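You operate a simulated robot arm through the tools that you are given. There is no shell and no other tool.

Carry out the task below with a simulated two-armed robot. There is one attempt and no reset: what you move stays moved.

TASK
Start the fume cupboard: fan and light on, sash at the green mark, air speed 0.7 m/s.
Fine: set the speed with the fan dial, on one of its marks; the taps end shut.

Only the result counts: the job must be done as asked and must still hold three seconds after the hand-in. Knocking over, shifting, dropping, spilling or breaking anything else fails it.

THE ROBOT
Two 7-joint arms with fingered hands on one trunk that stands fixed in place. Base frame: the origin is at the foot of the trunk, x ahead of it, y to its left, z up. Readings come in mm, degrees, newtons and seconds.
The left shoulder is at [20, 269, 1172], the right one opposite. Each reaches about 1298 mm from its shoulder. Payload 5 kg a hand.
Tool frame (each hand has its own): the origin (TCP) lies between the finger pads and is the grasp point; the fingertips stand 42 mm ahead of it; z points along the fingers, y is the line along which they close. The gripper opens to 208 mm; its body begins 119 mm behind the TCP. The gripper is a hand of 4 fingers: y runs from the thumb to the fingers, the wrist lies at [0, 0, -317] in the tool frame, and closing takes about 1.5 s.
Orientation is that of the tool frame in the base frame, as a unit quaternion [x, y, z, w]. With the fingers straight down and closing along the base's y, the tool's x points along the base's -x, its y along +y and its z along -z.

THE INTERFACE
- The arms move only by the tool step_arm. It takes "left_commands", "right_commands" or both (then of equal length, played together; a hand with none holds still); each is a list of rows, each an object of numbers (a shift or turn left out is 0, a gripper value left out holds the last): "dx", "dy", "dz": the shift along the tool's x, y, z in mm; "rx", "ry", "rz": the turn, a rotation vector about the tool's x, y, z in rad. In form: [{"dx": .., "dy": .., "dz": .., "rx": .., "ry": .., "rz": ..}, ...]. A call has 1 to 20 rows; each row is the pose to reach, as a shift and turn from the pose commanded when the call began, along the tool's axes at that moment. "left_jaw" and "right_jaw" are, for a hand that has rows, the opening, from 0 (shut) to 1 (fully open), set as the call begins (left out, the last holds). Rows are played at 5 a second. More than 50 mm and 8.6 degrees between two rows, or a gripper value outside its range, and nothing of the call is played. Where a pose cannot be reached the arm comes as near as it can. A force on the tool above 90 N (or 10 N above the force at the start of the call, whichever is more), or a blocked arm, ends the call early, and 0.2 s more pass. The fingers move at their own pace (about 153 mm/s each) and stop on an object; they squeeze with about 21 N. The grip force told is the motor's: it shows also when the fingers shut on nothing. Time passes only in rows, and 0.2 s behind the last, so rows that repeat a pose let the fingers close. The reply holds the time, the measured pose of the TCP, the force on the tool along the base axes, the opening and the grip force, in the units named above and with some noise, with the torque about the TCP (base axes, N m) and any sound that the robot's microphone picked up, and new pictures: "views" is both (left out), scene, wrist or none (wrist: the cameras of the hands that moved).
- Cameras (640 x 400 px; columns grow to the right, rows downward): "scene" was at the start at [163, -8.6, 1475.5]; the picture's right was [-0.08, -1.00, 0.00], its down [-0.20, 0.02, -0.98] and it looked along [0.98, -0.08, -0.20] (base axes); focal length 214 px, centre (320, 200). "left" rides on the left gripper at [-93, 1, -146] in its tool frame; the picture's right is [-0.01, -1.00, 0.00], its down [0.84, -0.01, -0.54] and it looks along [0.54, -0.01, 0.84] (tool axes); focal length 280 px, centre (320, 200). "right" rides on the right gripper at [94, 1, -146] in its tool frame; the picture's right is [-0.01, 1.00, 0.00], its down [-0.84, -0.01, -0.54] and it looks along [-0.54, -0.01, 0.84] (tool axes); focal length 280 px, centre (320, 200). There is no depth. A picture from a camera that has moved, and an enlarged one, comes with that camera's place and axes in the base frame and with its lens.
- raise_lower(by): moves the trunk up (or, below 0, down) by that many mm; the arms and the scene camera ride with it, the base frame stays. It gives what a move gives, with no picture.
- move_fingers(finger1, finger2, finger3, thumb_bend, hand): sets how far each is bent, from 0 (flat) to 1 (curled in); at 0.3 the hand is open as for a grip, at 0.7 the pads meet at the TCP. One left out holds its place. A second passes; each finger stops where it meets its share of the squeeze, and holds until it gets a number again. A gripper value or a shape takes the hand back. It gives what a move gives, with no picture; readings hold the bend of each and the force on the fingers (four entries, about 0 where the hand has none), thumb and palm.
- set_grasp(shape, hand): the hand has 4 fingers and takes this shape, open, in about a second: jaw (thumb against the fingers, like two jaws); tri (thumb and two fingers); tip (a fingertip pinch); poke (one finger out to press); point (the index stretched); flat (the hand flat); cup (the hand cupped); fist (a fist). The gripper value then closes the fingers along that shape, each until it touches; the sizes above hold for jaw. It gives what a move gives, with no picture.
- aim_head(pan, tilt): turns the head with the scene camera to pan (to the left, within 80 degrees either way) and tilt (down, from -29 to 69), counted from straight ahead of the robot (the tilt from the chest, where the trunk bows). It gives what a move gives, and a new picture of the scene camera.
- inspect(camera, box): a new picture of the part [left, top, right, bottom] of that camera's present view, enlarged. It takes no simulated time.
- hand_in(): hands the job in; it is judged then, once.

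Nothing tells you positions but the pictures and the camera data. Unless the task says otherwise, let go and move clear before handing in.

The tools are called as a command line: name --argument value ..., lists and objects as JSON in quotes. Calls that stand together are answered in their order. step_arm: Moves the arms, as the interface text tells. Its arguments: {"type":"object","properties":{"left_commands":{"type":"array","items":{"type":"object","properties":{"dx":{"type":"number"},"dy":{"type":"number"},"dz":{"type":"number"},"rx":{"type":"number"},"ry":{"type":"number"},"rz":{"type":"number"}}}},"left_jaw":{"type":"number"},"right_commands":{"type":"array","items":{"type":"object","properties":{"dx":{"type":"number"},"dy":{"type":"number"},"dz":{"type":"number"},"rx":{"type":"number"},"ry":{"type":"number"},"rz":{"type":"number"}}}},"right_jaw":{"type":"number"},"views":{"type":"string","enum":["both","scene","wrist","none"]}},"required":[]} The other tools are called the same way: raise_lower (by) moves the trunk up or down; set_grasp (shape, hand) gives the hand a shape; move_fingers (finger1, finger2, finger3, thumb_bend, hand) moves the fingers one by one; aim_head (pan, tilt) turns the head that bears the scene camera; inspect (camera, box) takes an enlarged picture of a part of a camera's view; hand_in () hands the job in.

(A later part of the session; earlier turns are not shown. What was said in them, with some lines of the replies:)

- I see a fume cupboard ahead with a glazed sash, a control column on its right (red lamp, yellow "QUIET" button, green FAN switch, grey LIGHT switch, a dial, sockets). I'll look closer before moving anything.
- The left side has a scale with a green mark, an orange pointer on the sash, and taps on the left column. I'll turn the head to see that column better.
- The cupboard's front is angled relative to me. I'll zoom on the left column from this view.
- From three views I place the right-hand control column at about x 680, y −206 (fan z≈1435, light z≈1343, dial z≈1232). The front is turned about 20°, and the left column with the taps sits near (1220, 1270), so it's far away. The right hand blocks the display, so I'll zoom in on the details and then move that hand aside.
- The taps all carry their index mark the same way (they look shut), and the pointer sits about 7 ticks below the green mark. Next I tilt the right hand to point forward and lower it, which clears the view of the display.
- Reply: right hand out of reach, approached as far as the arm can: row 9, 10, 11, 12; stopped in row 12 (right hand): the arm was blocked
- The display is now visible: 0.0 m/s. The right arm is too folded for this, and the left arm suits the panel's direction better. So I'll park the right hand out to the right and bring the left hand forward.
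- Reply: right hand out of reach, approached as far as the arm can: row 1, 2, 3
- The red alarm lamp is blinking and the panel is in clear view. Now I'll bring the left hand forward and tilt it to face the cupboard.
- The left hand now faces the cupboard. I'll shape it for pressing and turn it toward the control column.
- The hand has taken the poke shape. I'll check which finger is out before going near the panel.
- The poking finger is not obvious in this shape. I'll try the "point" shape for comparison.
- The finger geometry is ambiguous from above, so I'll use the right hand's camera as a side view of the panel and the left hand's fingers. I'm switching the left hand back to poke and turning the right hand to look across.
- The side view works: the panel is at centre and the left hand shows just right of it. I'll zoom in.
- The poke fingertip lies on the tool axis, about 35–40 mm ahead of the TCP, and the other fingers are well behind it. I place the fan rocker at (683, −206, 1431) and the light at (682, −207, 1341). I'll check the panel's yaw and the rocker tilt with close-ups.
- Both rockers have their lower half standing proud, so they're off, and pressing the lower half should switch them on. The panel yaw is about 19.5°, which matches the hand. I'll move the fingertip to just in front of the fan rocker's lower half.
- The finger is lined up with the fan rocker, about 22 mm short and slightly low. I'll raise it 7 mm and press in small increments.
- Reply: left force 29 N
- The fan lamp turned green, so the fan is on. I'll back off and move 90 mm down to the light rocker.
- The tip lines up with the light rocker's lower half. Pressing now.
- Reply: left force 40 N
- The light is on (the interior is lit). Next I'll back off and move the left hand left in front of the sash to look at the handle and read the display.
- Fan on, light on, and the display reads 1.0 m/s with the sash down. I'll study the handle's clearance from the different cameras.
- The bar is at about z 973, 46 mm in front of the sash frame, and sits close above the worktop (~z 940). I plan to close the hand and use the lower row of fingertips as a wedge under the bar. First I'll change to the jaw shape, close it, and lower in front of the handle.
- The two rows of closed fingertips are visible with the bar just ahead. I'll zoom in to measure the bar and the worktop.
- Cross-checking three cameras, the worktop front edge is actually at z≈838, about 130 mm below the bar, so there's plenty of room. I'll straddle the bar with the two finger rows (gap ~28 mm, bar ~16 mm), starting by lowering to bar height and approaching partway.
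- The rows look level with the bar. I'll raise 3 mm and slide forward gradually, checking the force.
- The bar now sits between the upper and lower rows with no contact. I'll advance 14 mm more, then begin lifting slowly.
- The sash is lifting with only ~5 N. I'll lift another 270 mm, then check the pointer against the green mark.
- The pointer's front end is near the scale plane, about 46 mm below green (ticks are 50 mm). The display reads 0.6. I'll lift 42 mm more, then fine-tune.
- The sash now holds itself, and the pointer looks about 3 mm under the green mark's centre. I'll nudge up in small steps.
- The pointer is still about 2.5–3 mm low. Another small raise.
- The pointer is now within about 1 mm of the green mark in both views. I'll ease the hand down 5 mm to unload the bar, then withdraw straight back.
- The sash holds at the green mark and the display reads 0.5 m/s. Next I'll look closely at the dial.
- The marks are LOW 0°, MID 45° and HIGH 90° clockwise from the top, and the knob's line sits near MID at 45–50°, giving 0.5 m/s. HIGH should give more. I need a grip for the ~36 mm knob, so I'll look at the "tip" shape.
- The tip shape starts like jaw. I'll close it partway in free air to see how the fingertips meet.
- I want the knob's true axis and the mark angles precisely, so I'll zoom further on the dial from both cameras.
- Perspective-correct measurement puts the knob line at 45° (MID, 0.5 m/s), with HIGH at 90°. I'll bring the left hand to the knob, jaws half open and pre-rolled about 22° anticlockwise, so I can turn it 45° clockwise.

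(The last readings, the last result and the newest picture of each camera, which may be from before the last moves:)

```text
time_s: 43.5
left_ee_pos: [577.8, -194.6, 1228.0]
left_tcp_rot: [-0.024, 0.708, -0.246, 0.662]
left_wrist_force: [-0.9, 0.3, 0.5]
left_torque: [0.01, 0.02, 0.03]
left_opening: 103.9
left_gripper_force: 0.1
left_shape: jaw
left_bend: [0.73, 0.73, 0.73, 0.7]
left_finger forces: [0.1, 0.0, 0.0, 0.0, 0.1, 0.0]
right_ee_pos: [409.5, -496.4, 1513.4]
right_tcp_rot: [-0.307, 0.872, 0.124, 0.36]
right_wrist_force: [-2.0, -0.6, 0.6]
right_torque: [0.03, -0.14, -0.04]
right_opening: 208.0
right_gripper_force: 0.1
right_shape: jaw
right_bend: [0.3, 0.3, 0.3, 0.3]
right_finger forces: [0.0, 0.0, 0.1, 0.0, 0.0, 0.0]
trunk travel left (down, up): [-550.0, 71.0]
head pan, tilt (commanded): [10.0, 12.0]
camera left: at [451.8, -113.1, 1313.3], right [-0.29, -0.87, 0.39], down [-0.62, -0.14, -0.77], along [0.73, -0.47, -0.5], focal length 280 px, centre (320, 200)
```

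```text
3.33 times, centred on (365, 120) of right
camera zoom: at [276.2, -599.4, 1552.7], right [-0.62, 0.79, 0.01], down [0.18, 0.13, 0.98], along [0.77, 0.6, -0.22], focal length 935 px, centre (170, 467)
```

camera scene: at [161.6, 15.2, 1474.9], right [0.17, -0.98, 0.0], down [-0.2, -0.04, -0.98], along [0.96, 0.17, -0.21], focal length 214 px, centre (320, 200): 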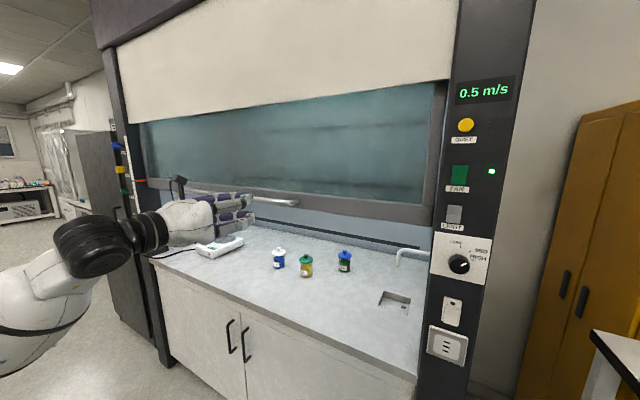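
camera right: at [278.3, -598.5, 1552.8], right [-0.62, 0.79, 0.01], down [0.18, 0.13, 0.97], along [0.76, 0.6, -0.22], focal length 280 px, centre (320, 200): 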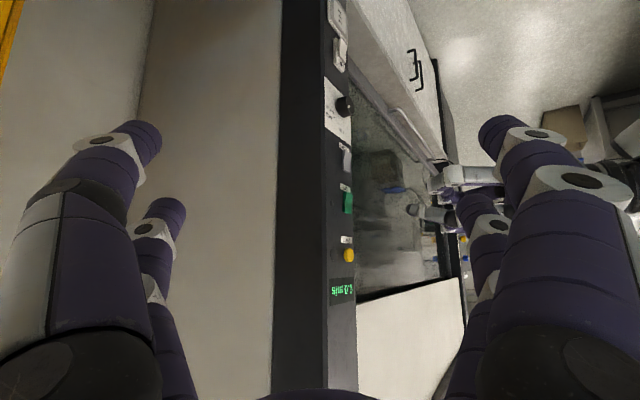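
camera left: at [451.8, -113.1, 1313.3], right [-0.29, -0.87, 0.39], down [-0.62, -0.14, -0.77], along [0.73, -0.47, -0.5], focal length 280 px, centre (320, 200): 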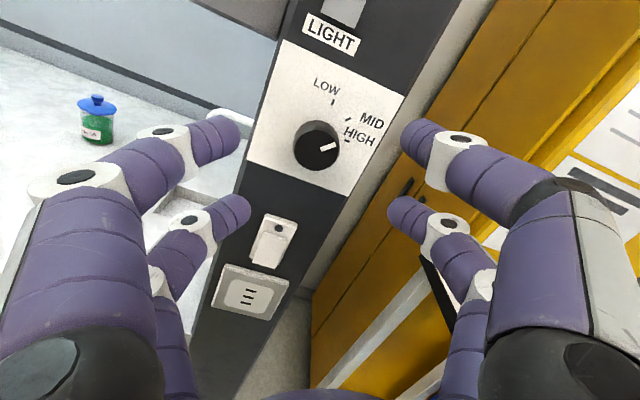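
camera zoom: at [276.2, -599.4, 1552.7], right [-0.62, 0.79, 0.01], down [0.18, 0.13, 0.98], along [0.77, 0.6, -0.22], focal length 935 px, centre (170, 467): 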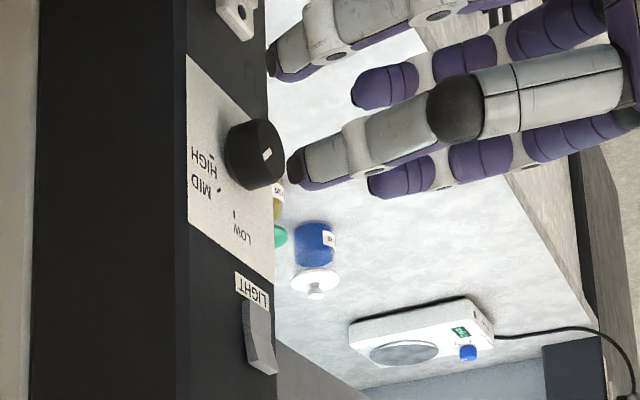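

The knob front is right on the tool axis in the hand camera (318,147 against the predicted 320,148). I'll advance so the fingers surround the knob.

step_arm --left_commands '[{"dz": 15}, {"dz": 30}, {"dz": 42}, {"dz": 50}, {"dz": 56}]' --views "wrist"

inspect --camera "right" --box '[310, 60, 400, 150]'

```text
time_s: 44.8
left_ee_pos: [633.8, -212.2, 1227.8]
left_tcp_rot: [-0.023, 0.708, -0.247, 0.661]
left_wrist_force: [-0.1, -0.4, 0.8]
left_torque: [-0.02, 0.0, -0.01]
left_opening: 103.9
left_gripper_force: 0.1
left_shape: jaw
left_bend: [0.73, 0.73, 0.73, 0.7]
left_finger forces: [0.1, 0.0, 0.0, 0.0, 0.0, 0.0]
right_ee_pos: [412.3, -495.2, 1514.9]
right_tcp_rot: [-0.307, 0.873, 0.123, 0.359]
right_wrist_force: [-0.1, 0.2, 0.0]
right_torque: [0.04, -0.02, -0.01]
right_opening: 207.9
right_gripper_force: 0.1
right_shape: jaw
right_bend: [0.3, 0.3, 0.3, 0.3]
right_finger forces: [0.1, 0.1, 0.0, 0.0, 0.0, 0.0]
trunk travel left (down, up): [-550.0, 71.0]
head pan, tilt (commanded): [10.0, 12.0]
camera left: at [506.0, -129.8, 1312.9], right [-0.29, -0.87, 0.39], down [-0.62, -0.14, -0.77], along [0.73, -0.47, -0.5], focal length 280 px, centre (320, 200)
```

left: 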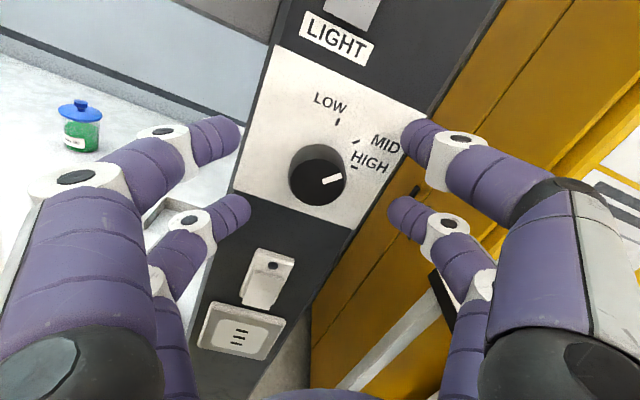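

```text
4.44 times, centred on (355, 105) of right
camera zoom: at [277.7, -598.6, 1552.7], right [-0.62, 0.79, 0.01], down [0.18, 0.13, 0.98], along [0.77, 0.6, -0.22], focal length 1246 px, centre (164, 622)
```

zoom: 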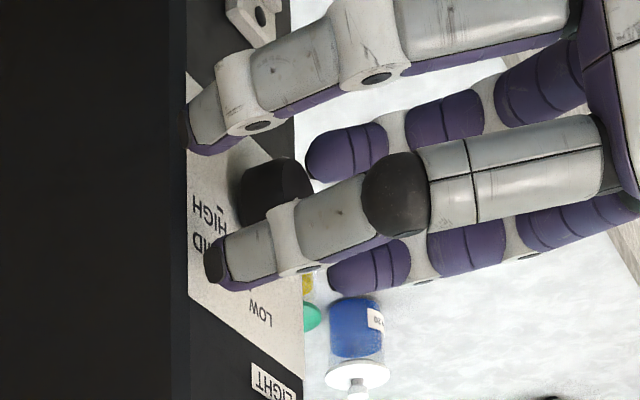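

The fingers surround the knob, which stays centred. Closing the grip gently in place.

step_arm --left_commands '[{"dz": 2}, {"dz": 2}, {"dz": 2}, {"dz": 2}, {"dz": 2}, {"dz": 2}, {"dz": 2}, {"dz": 2}]' --left_jaw 0 --views "wrist"

inspect --camera "left" --box '[200, 80, 440, 260]'

inspect --camera "right" --box '[310, 60, 400, 150]'

```text
time_s: 46.5
left_ee_pos: [635.9, -213.4, 1225.6]
left_tcp_rot: [-0.022, 0.709, -0.246, 0.661]
left_wrist_force: [0.4, -4.6, -12.6]
left_torque: [0.04, 0.27, -0.1]
left_opening: 0.0
left_gripper_force: 21.6
left_shape: jaw
left_bend: [0.7, 0.71, 0.7, 0.7]
left_finger forces: [0.0, 19.1, 18.3, 0.0, 0.0, 0.1]
right_ee_pos: [411.9, -496.3, 1512.7]
right_tcp_rot: [-0.308, 0.872, 0.125, 0.358]
right_wrist_force: [0.5, 0.7, 0.1]
right_torque: [0.0, -0.04, -0.03]
right_opening: 207.7
right_gripper_force: 0.0
right_shape: jaw
right_bend: [0.3, 0.3, 0.3, 0.3]
right_finger forces: [0.0, 0.1, 0.0, 0.0, 0.1, 0.0]
trunk travel left (down, up): [-550.0, 71.0]
head pan, tilt (commanded): [10.0, 12.0]
camera left: at [508.8, -130.7, 1312.1], right [-0.29, -0.87, 0.39], down [-0.62, -0.14, -0.77], along [0.73, -0.47, -0.5], focal length 280 px, centre (320, 200)
```

left: 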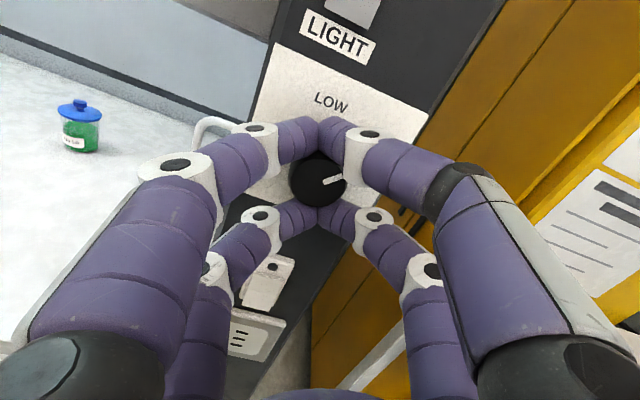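

```text
2.22 times, centred on (320, 170) of left
camera zoom: at [508.8, -130.7, 1312.1], right [-0.29, -0.87, 0.39], down [-0.62, -0.14, -0.77], along [0.73, -0.47, -0.5], focal length 623 px, centre (320, 267)
```

zoom: 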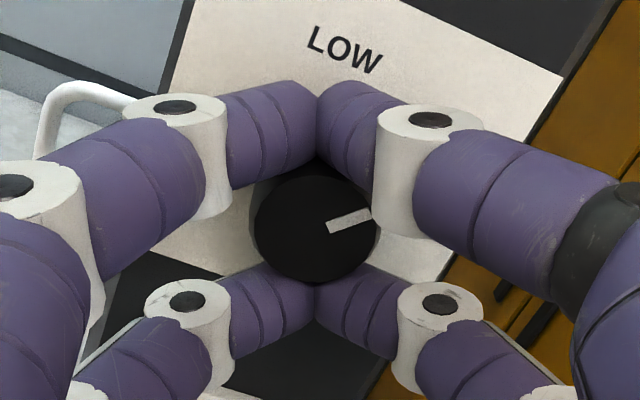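

```text
4.44 times, centred on (355, 105) of right
camera zoom: at [278.6, -599.2, 1552.2], right [-0.62, 0.79, 0.01], down [0.18, 0.13, 0.97], along [0.77, 0.6, -0.22], focal length 1246 px, centre (164, 622)
```

zoom: 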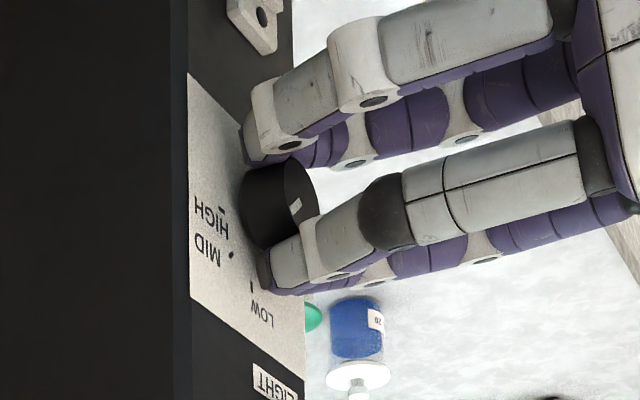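

The two finger rows passed above and below the knob, so they don't grip it. I'll reopen, shift 33 mm so the upper pair (finger 1 and thumb) straddles the knob's diameter, and check.

step_arm --left_commands '[{}, {}, {}, {"dx": 0}, {"dx": 11}, {"dx": 22}, {"dx": 33}]' --left_jaw 0.4 --views "wrist"

inspect --camera "left" --box '[200, 60, 440, 240]'

inspect --camera "right" --box '[310, 60, 400, 150]'

```text
time_s: 48.1
left_ee_pos: [630.2, -223.6, 1196.5]
left_tcp_rot: [-0.023, 0.708, -0.246, 0.662]
left_wrist_force: [0.1, 0.0, 0.4]
left_torque: [-0.02, 0.02, -0.01]
left_opening: 82.7
left_gripper_force: 0.1
left_shape: jaw
left_bend: [0.73, 0.73, 0.73, 0.7]
left_finger forces: [0.0, 0.1, 0.0, 0.1, 0.0, 0.0]
right_ee_pos: [410.8, -494.4, 1514.3]
right_tcp_rot: [-0.307, 0.872, 0.123, 0.36]
right_wrist_force: [-0.2, -0.7, 0.3]
right_torque: [0.01, 0.0, -0.02]
right_opening: 207.9
right_gripper_force: 0.1
right_shape: jaw
right_bend: [0.3, 0.3, 0.3, 0.3]
right_finger forces: [0.0, 0.0, 0.0, 0.0, 0.0, 0.0]
trunk travel left (down, up): [-550.0, 71.0]
head pan, tilt (commanded): [10.0, 12.0]
camera left: at [504.2, -141.8, 1281.6], right [-0.29, -0.87, 0.39], down [-0.62, -0.14, -0.77], along [0.73, -0.47, -0.5], focal length 280 px, centre (320, 200)
```

left: 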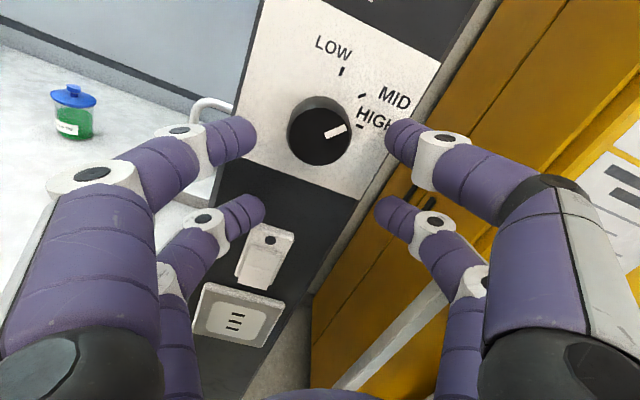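

```text
2.22 times, centred on (320, 150) of left
camera zoom: at [504.2, -141.8, 1281.6], right [-0.29, -0.87, 0.39], down [-0.62, -0.14, -0.77], along [0.73, -0.47, -0.5], focal length 623 px, centre (320, 311)
```

zoom: 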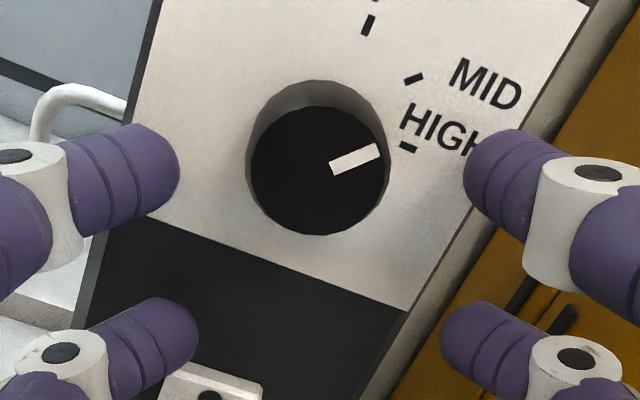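

```text
4.44 times, centred on (355, 105) of right
camera zoom: at [277.6, -598.7, 1552.7], right [-0.62, 0.79, 0.01], down [0.18, 0.13, 0.98], along [0.77, 0.6, -0.22], focal length 1246 px, centre (164, 622)
```

zoom: 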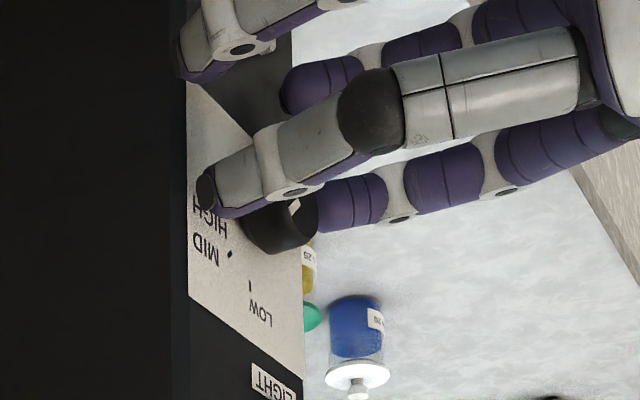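

The upper finger pair is centred on the knob now. Closing the pinch.

step_arm --left_commands '[{}, {}, {}, {}, {}, {}, {}, {}]' --left_jaw 0 --views "none"

inspect --camera "left" --box '[200, 60, 440, 240]'

inspect --camera "right" --box '[310, 60, 400, 150]'

```text
time_s: 50.0
left_ee_pos: [631.5, -222.7, 1196.1]
left_tcp_rot: [-0.024, 0.708, -0.245, 0.661]
left_wrist_force: [2.7, -0.5, -0.3]
left_torque: [-0.03, 0.06, -0.05]
left_opening: 19.4
left_gripper_force: 21.2
left_shape: jaw
left_bend: [0.73, 0.7, 0.7, 0.7]
left_finger forces: [18.0, 0.1, 0.0, 0.0, 17.9, 0.0]
right_ee_pos: [411.0, -494.5, 1511.9]
right_tcp_rot: [-0.307, 0.873, 0.124, 0.359]
right_wrist_force: [0.4, 0.0, -0.1]
right_torque: [0.0, 0.01, -0.01]
right_opening: 207.8
right_gripper_force: 0.2
right_shape: jaw
right_bend: [0.3, 0.3, 0.3, 0.3]
right_finger forces: [0.1, 0.1, 0.0, 0.1, 0.1, 0.1]
trunk travel left (down, up): [-550.0, 71.0]
head pan, tilt (commanded): [10.0, 12.0]
```

```text
2.22 times, centred on (320, 150) of left
camera zoom: at [504.6, -141.5, 1281.3], right [-0.29, -0.87, 0.39], down [-0.62, -0.14, -0.77], along [0.73, -0.47, -0.5], focal length 623 px, centre (320, 311)
```

zoom: 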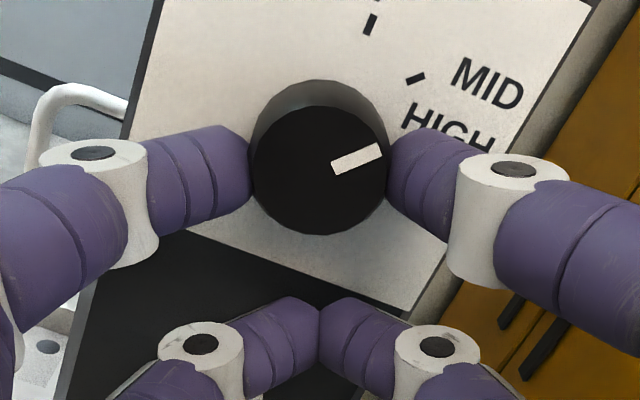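

```text
4.44 times, centred on (355, 105) of right
camera zoom: at [278.1, -598.6, 1552.6], right [-0.62, 0.79, 0.01], down [0.18, 0.13, 0.98], along [0.77, 0.6, -0.22], focal length 1246 px, centre (164, 622)
```

zoom: 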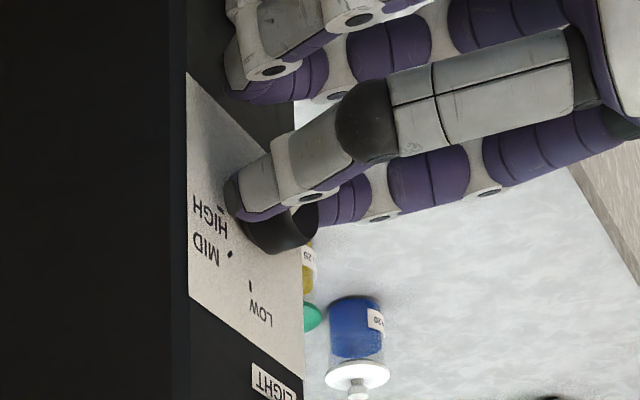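

A solid pinch: 18 N on finger 1 and the thumb. I'll turn the hand 45° clockwise about the knob's axis (the TCP moves on a 31.5 mm arc).

step_arm --left_commands '[{"dx": -0.1, "dy": 2.75, "rz": 0.087}, {"dx": -0.5, "dy": 5.46, "rz": 0.174}, {"dx": -1.1, "dy": 8.13, "rz": 0.261}, {"dx": -1.9, "dy": 10.74, "rz": 0.348}, {"dx": -2.9, "dy": 13.28, "rz": 0.435}, {"dx": -4.2, "dy": 15.71, "rz": 0.522}, {"dx": -5.6, "dy": 18.02, "rz": 0.609}, {"dx": -7.3, "dy": 20.2, "rz": 0.696}, {"dx": -9.2, "dy": 22.27, "rz": 0.785}, {"dx": -9.2, "dy": 22.27, "rz": 0.785}]' --views "scene"

inspect --camera "left" --box '[200, 60, 440, 240]'

inspect --camera "right" --box '[324, 86, 358, 134]'

```text
time_s: 52.1
left_ee_pos: [640.1, -200.9, 1196.3]
left_tcp_rot: [0.25, 0.663, 0.027, 0.705]
left_wrist_force: [2.1, 4.2, -8.4]
left_torque: [0.08, 0.28, 0.18]
left_opening: 19.5
left_gripper_force: 20.9
left_shape: jaw
left_bend: [0.73, 0.7, 0.7, 0.7]
left_finger forces: [20.1, 0.1, 0.0, 0.0, 19.2, 0.1]
right_ee_pos: [411.4, -494.4, 1513.2]
right_tcp_rot: [-0.307, 0.873, 0.123, 0.359]
right_wrist_force: [-0.5, -0.1, 0.3]
right_torque: [0.04, -0.02, -0.05]
right_opening: 208.0
right_gripper_force: 0.1
right_shape: jaw
right_bend: [0.3, 0.3, 0.3, 0.3]
right_finger forces: [0.0, 0.0, 0.1, 0.0, 0.0, 0.1]
trunk travel left (down, up): [-550.0, 71.0]
head pan, tilt (commanded): [10.0, 12.0]
camera scene: at [162.5, 15.1, 1474.7], right [0.17, -0.98, 0.0], down [-0.21, -0.04, -0.98], along [0.96, 0.17, -0.21], focal length 214 px, centre (320, 200)
```

scene: 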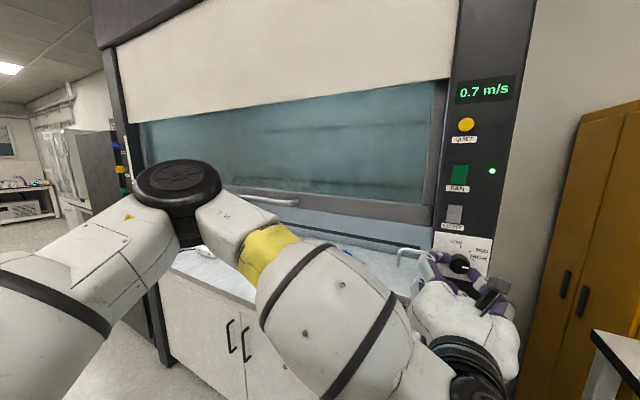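

```text
2.22 times, centred on (320, 150) of left
camera zoom: at [489.7, -186.5, 1282.4], right [-0.3, -0.88, -0.37], down [-0.41, 0.47, -0.78], along [0.86, -0.08, -0.5], focal length 623 px, centre (320, 311)
```

zoom: 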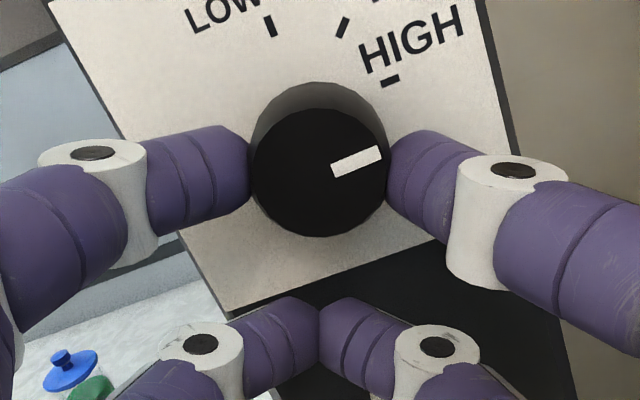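

```text
8.33 times, centred on (341, 110) of right
camera zoom: at [278.6, -598.3, 1552.6], right [-0.62, 0.79, 0.01], down [0.18, 0.13, 0.97], along [0.77, 0.6, -0.22], focal length 2337 px, centre (145, 950)
```

zoom: 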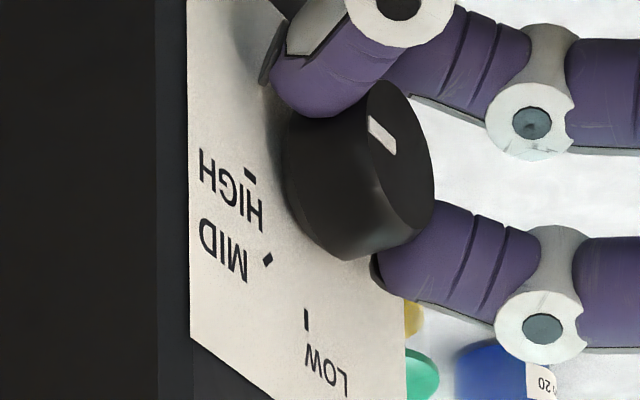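

The display now reads 0.7 m/s and the knob turned with the hand with no slip, its line parallel to the HIGH tick. I'll release and withdraw, then verify.

step_arm --left_commands '[{}, {}, {}, {}, {"dz": -15}, {"dz": -40}, {"dz": -75}, {"dz": -110}]' --left_jaw 0.4 --views "wrist"

inspect --camera "left" --box '[240, 40, 440, 190]'

inspect --camera "right" --box '[324, 86, 358, 134]'

```text
time_s: 54.0
left_ee_pos: [533.9, -166.0, 1196.3]
left_tcp_rot: [0.249, 0.663, 0.025, 0.705]
left_wrist_force: [1.0, -0.1, -0.1]
left_torque: [0.02, 0.03, -0.03]
left_opening: 82.9
left_gripper_force: 0.0
left_shape: jaw
left_bend: [0.73, 0.73, 0.73, 0.7]
left_finger forces: [0.0, 0.1, 0.0, 0.0, 0.1, 0.1]
right_ee_pos: [411.6, -493.5, 1514.3]
right_tcp_rot: [-0.308, 0.872, 0.124, 0.359]
right_wrist_force: [0.5, -0.5, 0.6]
right_torque: [0.01, 0.0, -0.05]
right_opening: 207.9
right_gripper_force: 0.1
right_shape: jaw
right_bend: [0.3, 0.3, 0.3, 0.3]
right_finger forces: [0.0, 0.0, 0.1, 0.1, 0.0, 0.0]
trunk travel left (down, up): [-550.0, 71.0]
head pan, tilt (commanded): [10.0, 12.0]
camera left: at [384.2, -152.5, 1283.4], right [-0.3, -0.88, -0.37], down [-0.41, 0.47, -0.78], along [0.86, -0.08, -0.5], focal length 280 px, centre (320, 200)
```

left: 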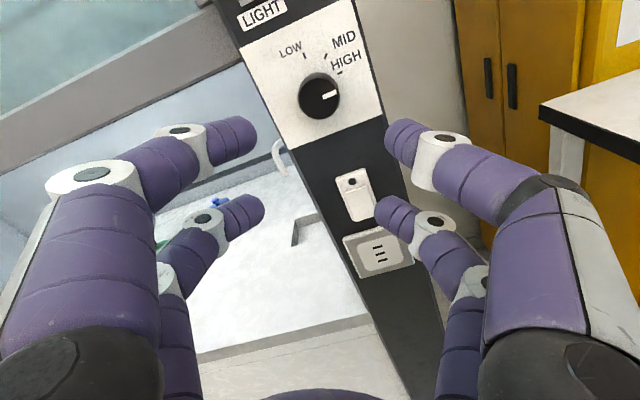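

```text
2.67 times, centred on (340, 115) of left
camera zoom: at [384.2, -152.5, 1283.4], right [-0.3, -0.88, -0.37], down [-0.41, 0.47, -0.78], along [0.86, -0.08, -0.5], focal length 748 px, centre (267, 427)
```

zoom: 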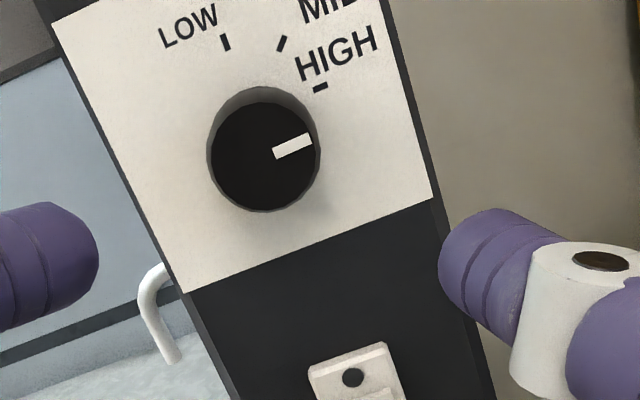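

```text
8.33 times, centred on (341, 110) of right
camera zoom: at [277.3, -598.7, 1552.8], right [-0.62, 0.79, 0.01], down [0.18, 0.13, 0.98], along [0.77, 0.6, -0.22], focal length 2337 px, centre (145, 950)
```

zoom: 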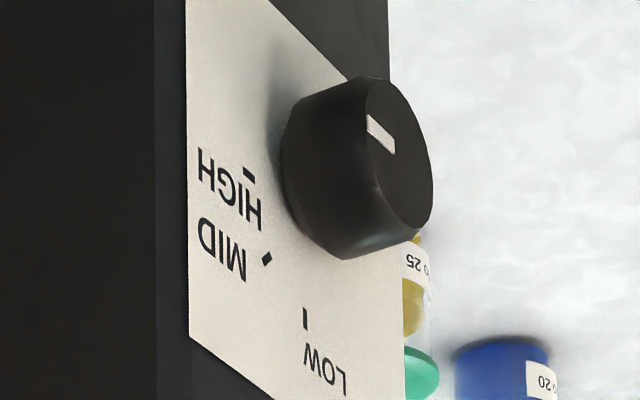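

The knob stayed on HIGH after release. I'll move the left hand clear to the left and check everything.

step_arm --left_commands '[{"dx": 15, "dy": 38}, {"dx": 30, "dy": 76}, {"dx": 45, "dy": 115}, {"dx": 60, "dy": 153}, {"dx": 78, "dy": 192}, {"dx": 95, "dy": 230}, {"dx": 95, "dy": 230}]' --views "scene"

inspect --camera "scene" --box '[446, 240, 486, 274]'

inspect --camera "scene" --box '[100, 120, 180, 200]'

inspect --camera "scene" --box '[430, 70, 530, 240]'

```text
time_s: 55.5
left_ee_pos: [628.3, 47.7, 1204.7]
left_tcp_rot: [0.249, 0.662, 0.025, 0.707]
left_wrist_force: [-3.4, 1.3, 5.3]
left_torque: [0.19, 0.62, -0.04]
left_opening: 83.5
left_gripper_force: 0.1
left_shape: jaw
left_bend: [0.73, 0.73, 0.73, 0.7]
left_finger forces: [0.1, 0.1, 0.1, 0.0, 0.0, 0.0]
left hand out of reach, approached as far as the arm can: row 5, 6, 7
right_ee_pos: [405.5, -491.2, 1516.5]
right_tcp_rot: [-0.309, 0.871, 0.123, 0.36]
right_wrist_force: [-2.6, 1.9, 1.3]
right_torque: [-0.38, -0.14, -0.36]
right_opening: 207.9
right_gripper_force: 0.0
right_shape: jaw
right_bend: [0.3, 0.3, 0.3, 0.3]
right_finger forces: [0.1, 0.0, 0.0, 0.1, 0.0, 0.0]
trunk travel left (down, up): [-550.0, 71.0]
head pan, tilt (commanded): [10.0, 12.0]
camera scene: at [157.0, 17.0, 1476.2], right [0.17, -0.98, 0.0], down [-0.2, -0.04, -0.98], along [0.96, 0.17, -0.2], focal length 214 px, centre (320, 200)
```

scene: 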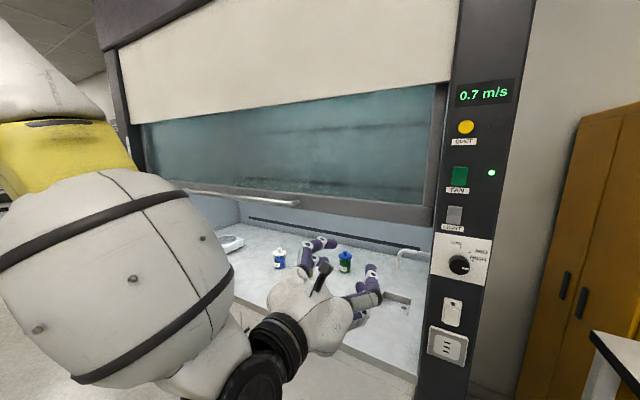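

```text
11.76 times, centred on (466, 257) of scene
camera zoom: at [157.0, 17.0, 1476.2], right [0.17, -0.98, 0.0], down [-0.2, -0.04, -0.98], along [0.96, 0.17, -0.2], focal length 2523 px, centre (-1398, -471)
```

zoom: 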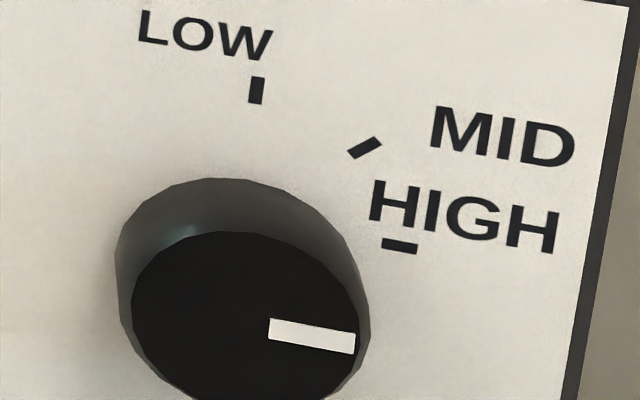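

```text
5.00 times, centred on (140, 160) of scene
camera zoom: at [157.0, 17.0, 1476.2], right [0.17, -0.98, 0.0], down [-0.2, -0.04, -0.98], along [0.96, 0.17, -0.2], focal length 1072 px, centre (1220, 400)
```

zoom: 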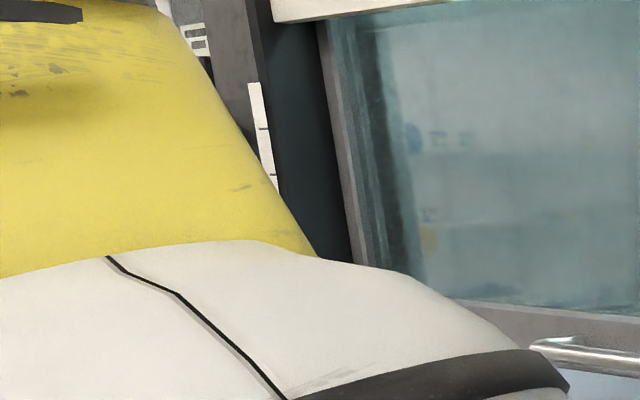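

```text
2.35 times, centred on (480, 155) of scene
camera zoom: at [157.0, 17.0, 1476.2], right [0.17, -0.98, 0.0], down [-0.2, -0.04, -0.98], along [0.96, 0.17, -0.2], focal length 505 px, centre (-56, 306)
```

zoom: 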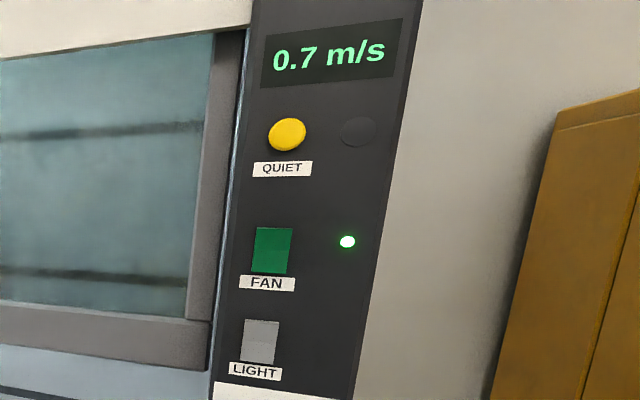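

The panel reads 0.7 m/s, the fan lamp is lit and the dial is on HIGH. The left arm is now blocking the scale, so I'll raise and unroll the hand to a comfortable pose and recheck the sash.

step_arm --left_commands '[{"dx": -20, "dy": 15, "rz": -0.05}, {"dx": -45, "dy": 32, "rz": -0.1}, {"dx": -70, "dy": 50, "rz": -0.16}, {"dx": -95, "dy": 70, "rz": -0.22}, {"dx": -120, "dy": 92, "rz": -0.28}, {"dx": -142, "dy": 112, "rz": -0.34}, {"dx": -161, "dy": 131, "rz": -0.39}]' --views "scene"

inspect --camera "scene" --box '[100, 120, 180, 200]'

```text
time_s: 57.1
left_ee_pos: [650.2, 103.6, 1402.1]
left_tcp_rot: [0.116, 0.699, -0.112, 0.697]
left_wrist_force: [-0.3, 0.5, 1.0]
left_torque: [0.01, 0.04, -0.09]
left_opening: 83.4
left_gripper_force: 0.0
left_shape: jaw
left_bend: [0.73, 0.73, 0.73, 0.7]
left_finger forces: [0.0, 0.0, 0.0, 0.0, 0.0, 0.0]
right_ee_pos: [411.5, -493.8, 1514.3]
right_tcp_rot: [-0.309, 0.872, 0.124, 0.358]
right_wrist_force: [-1.4, -0.3, 0.4]
right_torque: [-0.12, 0.0, -0.06]
right_opening: 208.1
right_gripper_force: 0.1
right_shape: jaw
right_bend: [0.3, 0.3, 0.3, 0.3]
right_finger forces: [0.0, 0.0, 0.0, 0.0, 0.0, 0.0]
trunk travel left (down, up): [-550.0, 71.0]
head pan, tilt (commanded): [10.0, 12.0]
camera scene: at [161.3, 15.9, 1474.9], right [0.17, -0.98, 0.0], down [-0.2, -0.04, -0.98], along [0.96, 0.17, -0.21], focal length 214 px, centre (320, 200)
```

scene: 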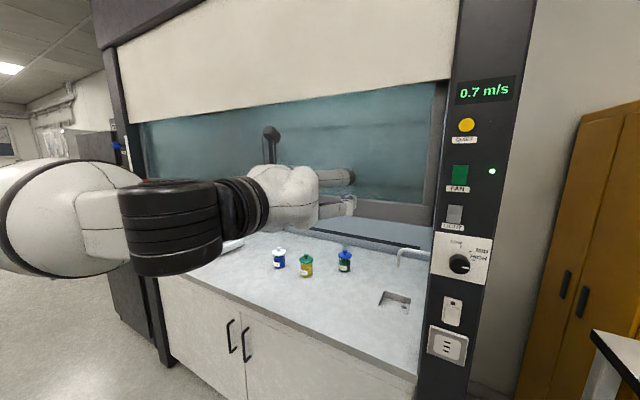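

```text
5.00 times, centred on (140, 160) of scene
camera zoom: at [161.3, 15.9, 1474.9], right [0.17, -0.98, 0.0], down [-0.2, -0.04, -0.98], along [0.96, 0.17, -0.21], focal length 1072 px, centre (1220, 400)
```

zoom: 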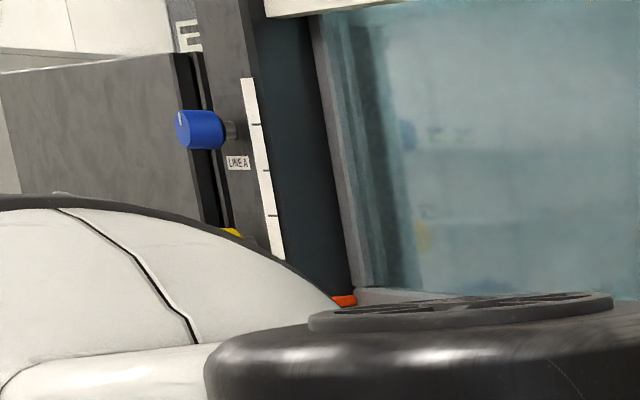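

The arm still hides the scale. I'll raise the left hand 140 mm higher and look again.

step_arm --left_commands '[{"dx": -40, "dz": -5}, {"dx": -80, "dz": -10}, {"dx": -115, "dz": -15}, {"dx": -145, "dz": -20}]' --views "scene"

inspect --camera "right" --box '[440, 200, 480, 260]'

inspect --camera "scene" --box '[100, 120, 180, 200]'

```text
time_s: 58.1
left_ee_pos: [632.1, 106.0, 1547.8]
left_tcp_rot: [0.118, 0.699, -0.111, 0.696]
left_wrist_force: [-0.2, -1.0, -0.4]
left_torque: [-0.03, -0.06, 0.07]
left_opening: 83.0
left_gripper_force: 0.1
left_shape: jaw
left_bend: [0.73, 0.73, 0.73, 0.7]
left_finger forces: [0.0, 0.0, 0.0, 0.0, 0.0, 0.0]
right_ee_pos: [411.6, -494.6, 1513.6]
right_tcp_rot: [-0.308, 0.872, 0.125, 0.358]
right_wrist_force: [-0.7, -0.2, 0.0]
right_torque: [0.05, -0.04, -0.01]
right_opening: 207.9
right_gripper_force: 0.0
right_shape: jaw
right_bend: [0.3, 0.3, 0.3, 0.3]
right_finger forces: [0.0, 0.0, 0.1, 0.0, 0.0, 0.0]
trunk travel left (down, up): [-550.0, 71.0]
head pan, tilt (commanded): [10.0, 12.0]
camera scene: at [161.7, 14.6, 1474.8], right [0.17, -0.98, 0.0], down [-0.2, -0.04, -0.98], along [0.96, 0.17, -0.21], focal length 214 px, centre (320, 200)
```

scene: 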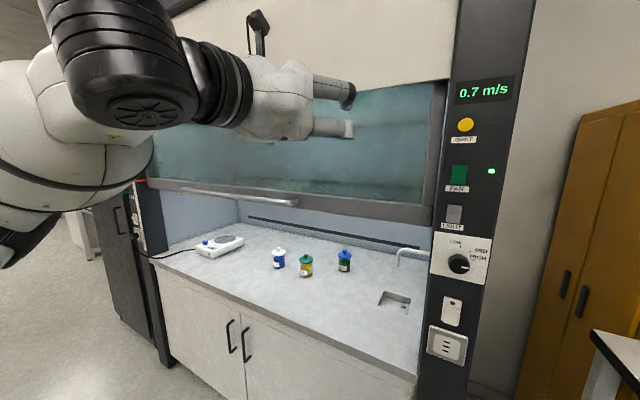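

```text
6.67 times, centred on (460, 230) of right
camera zoom: at [277.7, -598.9, 1552.6], right [-0.62, 0.79, 0.01], down [0.18, 0.13, 0.98], along [0.77, 0.6, -0.22], focal length 1869 px, centre (-613, 0)
```

zoom: 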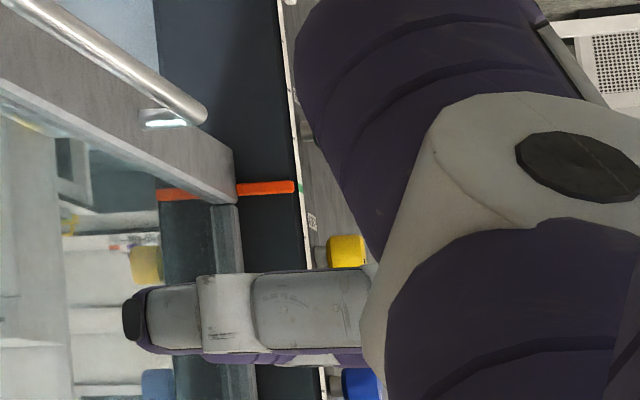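

```text
5.00 times, centred on (140, 160) of scene
camera zoom: at [161.7, 14.6, 1474.8], right [0.17, -0.98, 0.0], down [-0.2, -0.04, -0.98], along [0.96, 0.17, -0.21], focal length 1072 px, centre (1220, 400)
```

zoom: 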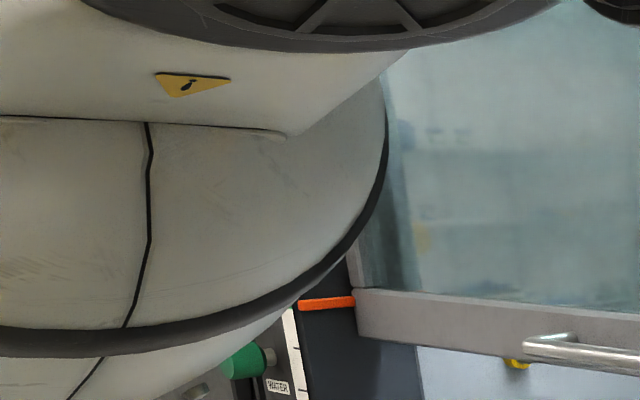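

The pointer still lines up with the green mark. I'll return the left arm to its starting pose, clear of everything, for a final unobstructed check including the taps.

step_arm --left_commands '[{"dx": 30, "rx": -0.11}, {"dx": 60, "rx": -0.22}, {"dx": 90, "rx": -0.325}]' --left_jaw 1 --views "none"

step_arm --left_commands '[{"dx": -7, "dy": 4, "dz": -16, "ry": 0.131}, {"dx": -14, "dy": 8, "dz": -32, "ry": 0.262}, {"dx": -21, "dy": 12, "dz": -48, "ry": 0.393}, {"dx": -28, "dy": 17, "dz": -65, "ry": 0.524}, {"dx": -35, "dy": 21, "dz": -81, "ry": 0.654}, {"dx": -42, "dy": 25, "dz": -98, "ry": 0.785}, {"dx": -49, "dy": 30, "dz": -114, "ry": 0.916}, {"dx": -56, "dy": 34, "dz": -130, "ry": 1.047}, {"dx": -63, "dy": 38, "dz": -146, "ry": 1.178}, {"dx": -70, "dy": 42, "dz": -163, "ry": 1.309}, {"dx": -77, "dy": 47, "dz": -179, "ry": 1.44}, {"dx": -84, "dy": 51, "dz": -195, "ry": 1.571}]' --views "scene"

inspect --camera "scene" --box '[105, 130, 165, 200]'

inspect --camera "scene" --box '[130, 172, 146, 186]'

```text
time_s: 59.0
left_ee_pos: [631.7, 103.4, 1455.8]
left_tcp_rot: [0.003, 0.708, 0.004, 0.707]
left_wrist_force: [-0.2, -0.7, 0.0]
left_torque: [-0.03, 0.04, 0.09]
left_opening: 207.8
left_gripper_force: 0.0
left_shape: jaw
left_bend: [0.3, 0.3, 0.3, 0.3]
left_finger forces: [0.0, 0.1, 0.0, 0.0, 0.1, 0.0]
right_ee_pos: [411.8, -495.6, 1513.3]
right_tcp_rot: [-0.307, 0.873, 0.125, 0.358]
right_wrist_force: [-0.3, -0.9, -1.2]
right_torque: [0.13, 0.01, 0.1]
right_opening: 208.0
right_gripper_force: 0.1
right_shape: jaw
right_bend: [0.3, 0.3, 0.3, 0.3]
right_finger forces: [0.1, 0.1, 0.0, 0.0, 0.1, 0.0]
trunk travel left (down, up): [-550.0, 71.0]
head pan, tilt (commanded): [10.0, 12.0]
```

```text
time_s: 61.5
left_ee_pos: [435.3, 154.2, 1544.0]
left_tcp_rot: [0.001, 1.0, 0.004, -0.001]
left_wrist_force: [-1.8, -1.2, 0.3]
left_torque: [0.11, -0.12, 0.0]
left_opening: 208.2
left_gripper_force: 0.1
left_shape: jaw
left_bend: [0.3, 0.3, 0.3, 0.3]
left_finger forces: [0.0, 0.0, 0.0, 0.0, 0.0, 0.0]
right_ee_pos: [410.7, -496.3, 1513.8]
right_tcp_rot: [-0.308, 0.872, 0.124, 0.359]
right_wrist_force: [-1.7, -0.8, -0.3]
right_torque: [0.11, -0.13, -0.08]
right_opening: 208.2
right_gripper_force: 0.2
right_shape: jaw
right_bend: [0.3, 0.3, 0.3, 0.3]
right_finger forces: [0.0, 0.0, 0.0, 0.0, 0.0, 0.0]
trunk travel left (down, up): [-550.0, 71.0]
head pan, tilt (commanded): [10.0, 12.0]
camera scene: at [160.5, 13.9, 1475.1], right [0.17, -0.98, 0.0], down [-0.2, -0.04, -0.98], along [0.96, 0.17, -0.21], focal length 214 px, centre (320, 200)
```

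scene: 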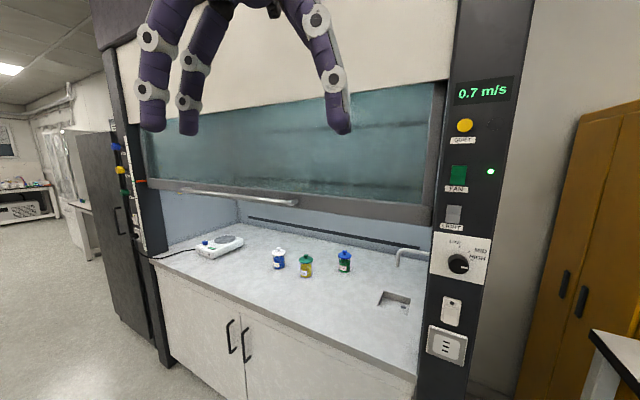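

```text
5.71 times, centred on (135, 165) of scene
camera zoom: at [160.5, 13.9, 1475.1], right [0.17, -0.98, 0.0], down [-0.2, -0.04, -0.98], along [0.96, 0.17, -0.21], focal length 1226 px, centre (1377, 400)
```

zoom: 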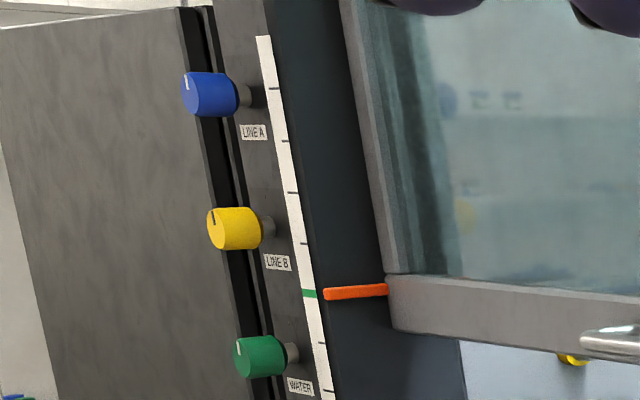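

```text
16.00 times, centred on (138, 179) of scene
camera zoom: at [160.5, 13.9, 1475.1], right [0.17, -0.98, 0.0], down [-0.2, -0.04, -0.98], along [0.96, 0.17, -0.21], focal length 3432 px, centre (3232, 536)
```

zoom: 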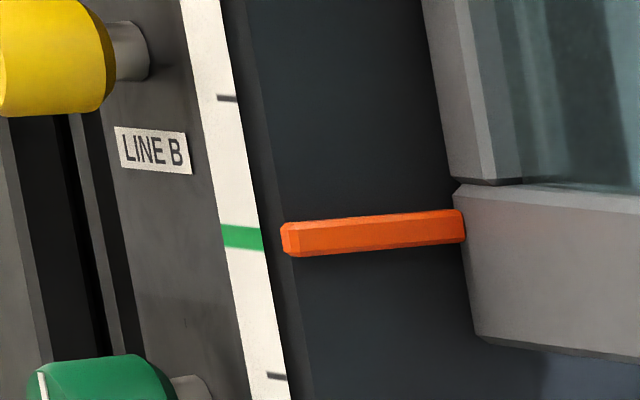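

The sash, light, fan and speed all check out. One last close look at the tap index marks.

inspect --camera "scene" --box '[108, 140, 132, 155]'

inspect --camera "scene" --box '[110, 162, 140, 202]'

inspect --camera "scene" --box '[425, 70, 525, 300]'

```text
16.00 times, centred on (120, 148) of scene
camera zoom: at [160.5, 13.9, 1475.1], right [0.17, -0.98, 0.0], down [-0.2, -0.04, -0.98], along [0.96, 0.17, -0.21], focal length 3432 px, centre (3520, 1040)
```

zoom: 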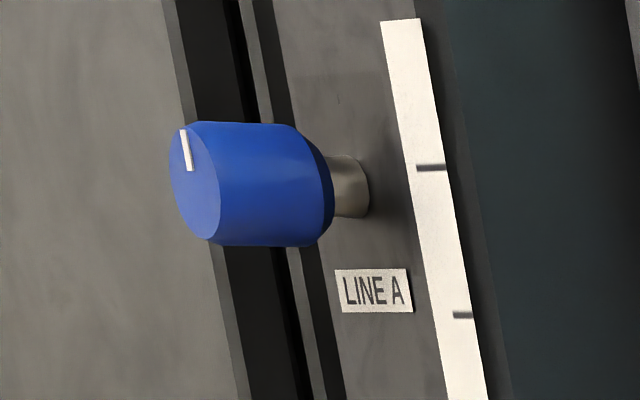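

```text
10.00 times, centred on (125, 182) of scene
camera zoom: at [160.5, 13.9, 1475.1], right [0.17, -0.98, 0.0], down [-0.2, -0.04, -0.98], along [0.96, 0.17, -0.21], focal length 2145 px, centre (2270, 380)
```

zoom: 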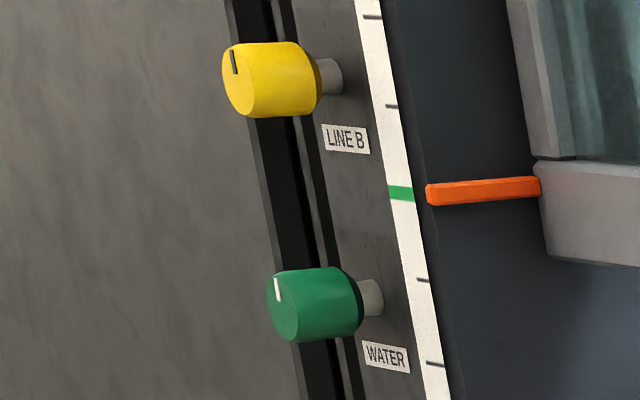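

```text
1.74 times, centred on (475, 185) of scene
camera zoom: at [160.5, 13.9, 1475.1], right [0.17, -0.98, 0.0], down [-0.2, -0.04, -0.98], along [0.96, 0.17, -0.21], focal length 373 px, centre (50, 226)
```

zoom: 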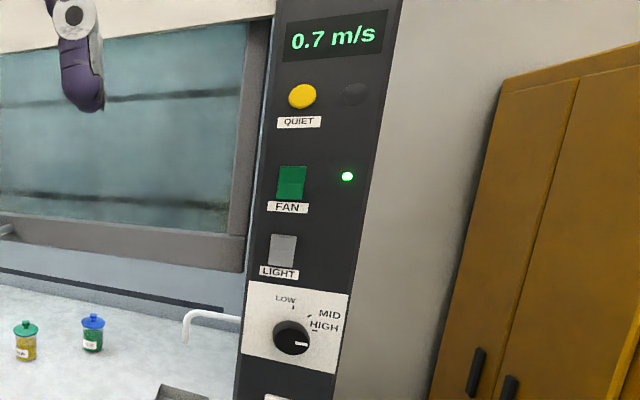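

Everything looks as asked: fan lamp on, light on, sash pointer at the green mark, dial on HIGH showing 0.7 m/s. All three tap marks point up and the taps were never touched. Both hands are clear, so I'm handing in.

hand_in

```text
The job is handed in.
```

The fume cupboard is running as asked, and I've handed the job in. I haven't seen the judging result.

- **Fan and light:** I pressed both rockers on. The green fan lamp is lit and so is the inside of the cupboard.
- **Sash:** it is raised until its pointer sits within about 1 mm of the green mark. It stayed there after I let go.
- **Air speed:** I turned the dial from MID (0.5 m/s) to HIGH. The display read 0.7 m/s and held after I let go.
- **Taps:** I never touched them, and they are out of the arms' reach. All three index marks point straight up, as they did at the start; I took that to mean shut.

Both hands were clear of the cupboard at hand-in, and nothing else was moved.
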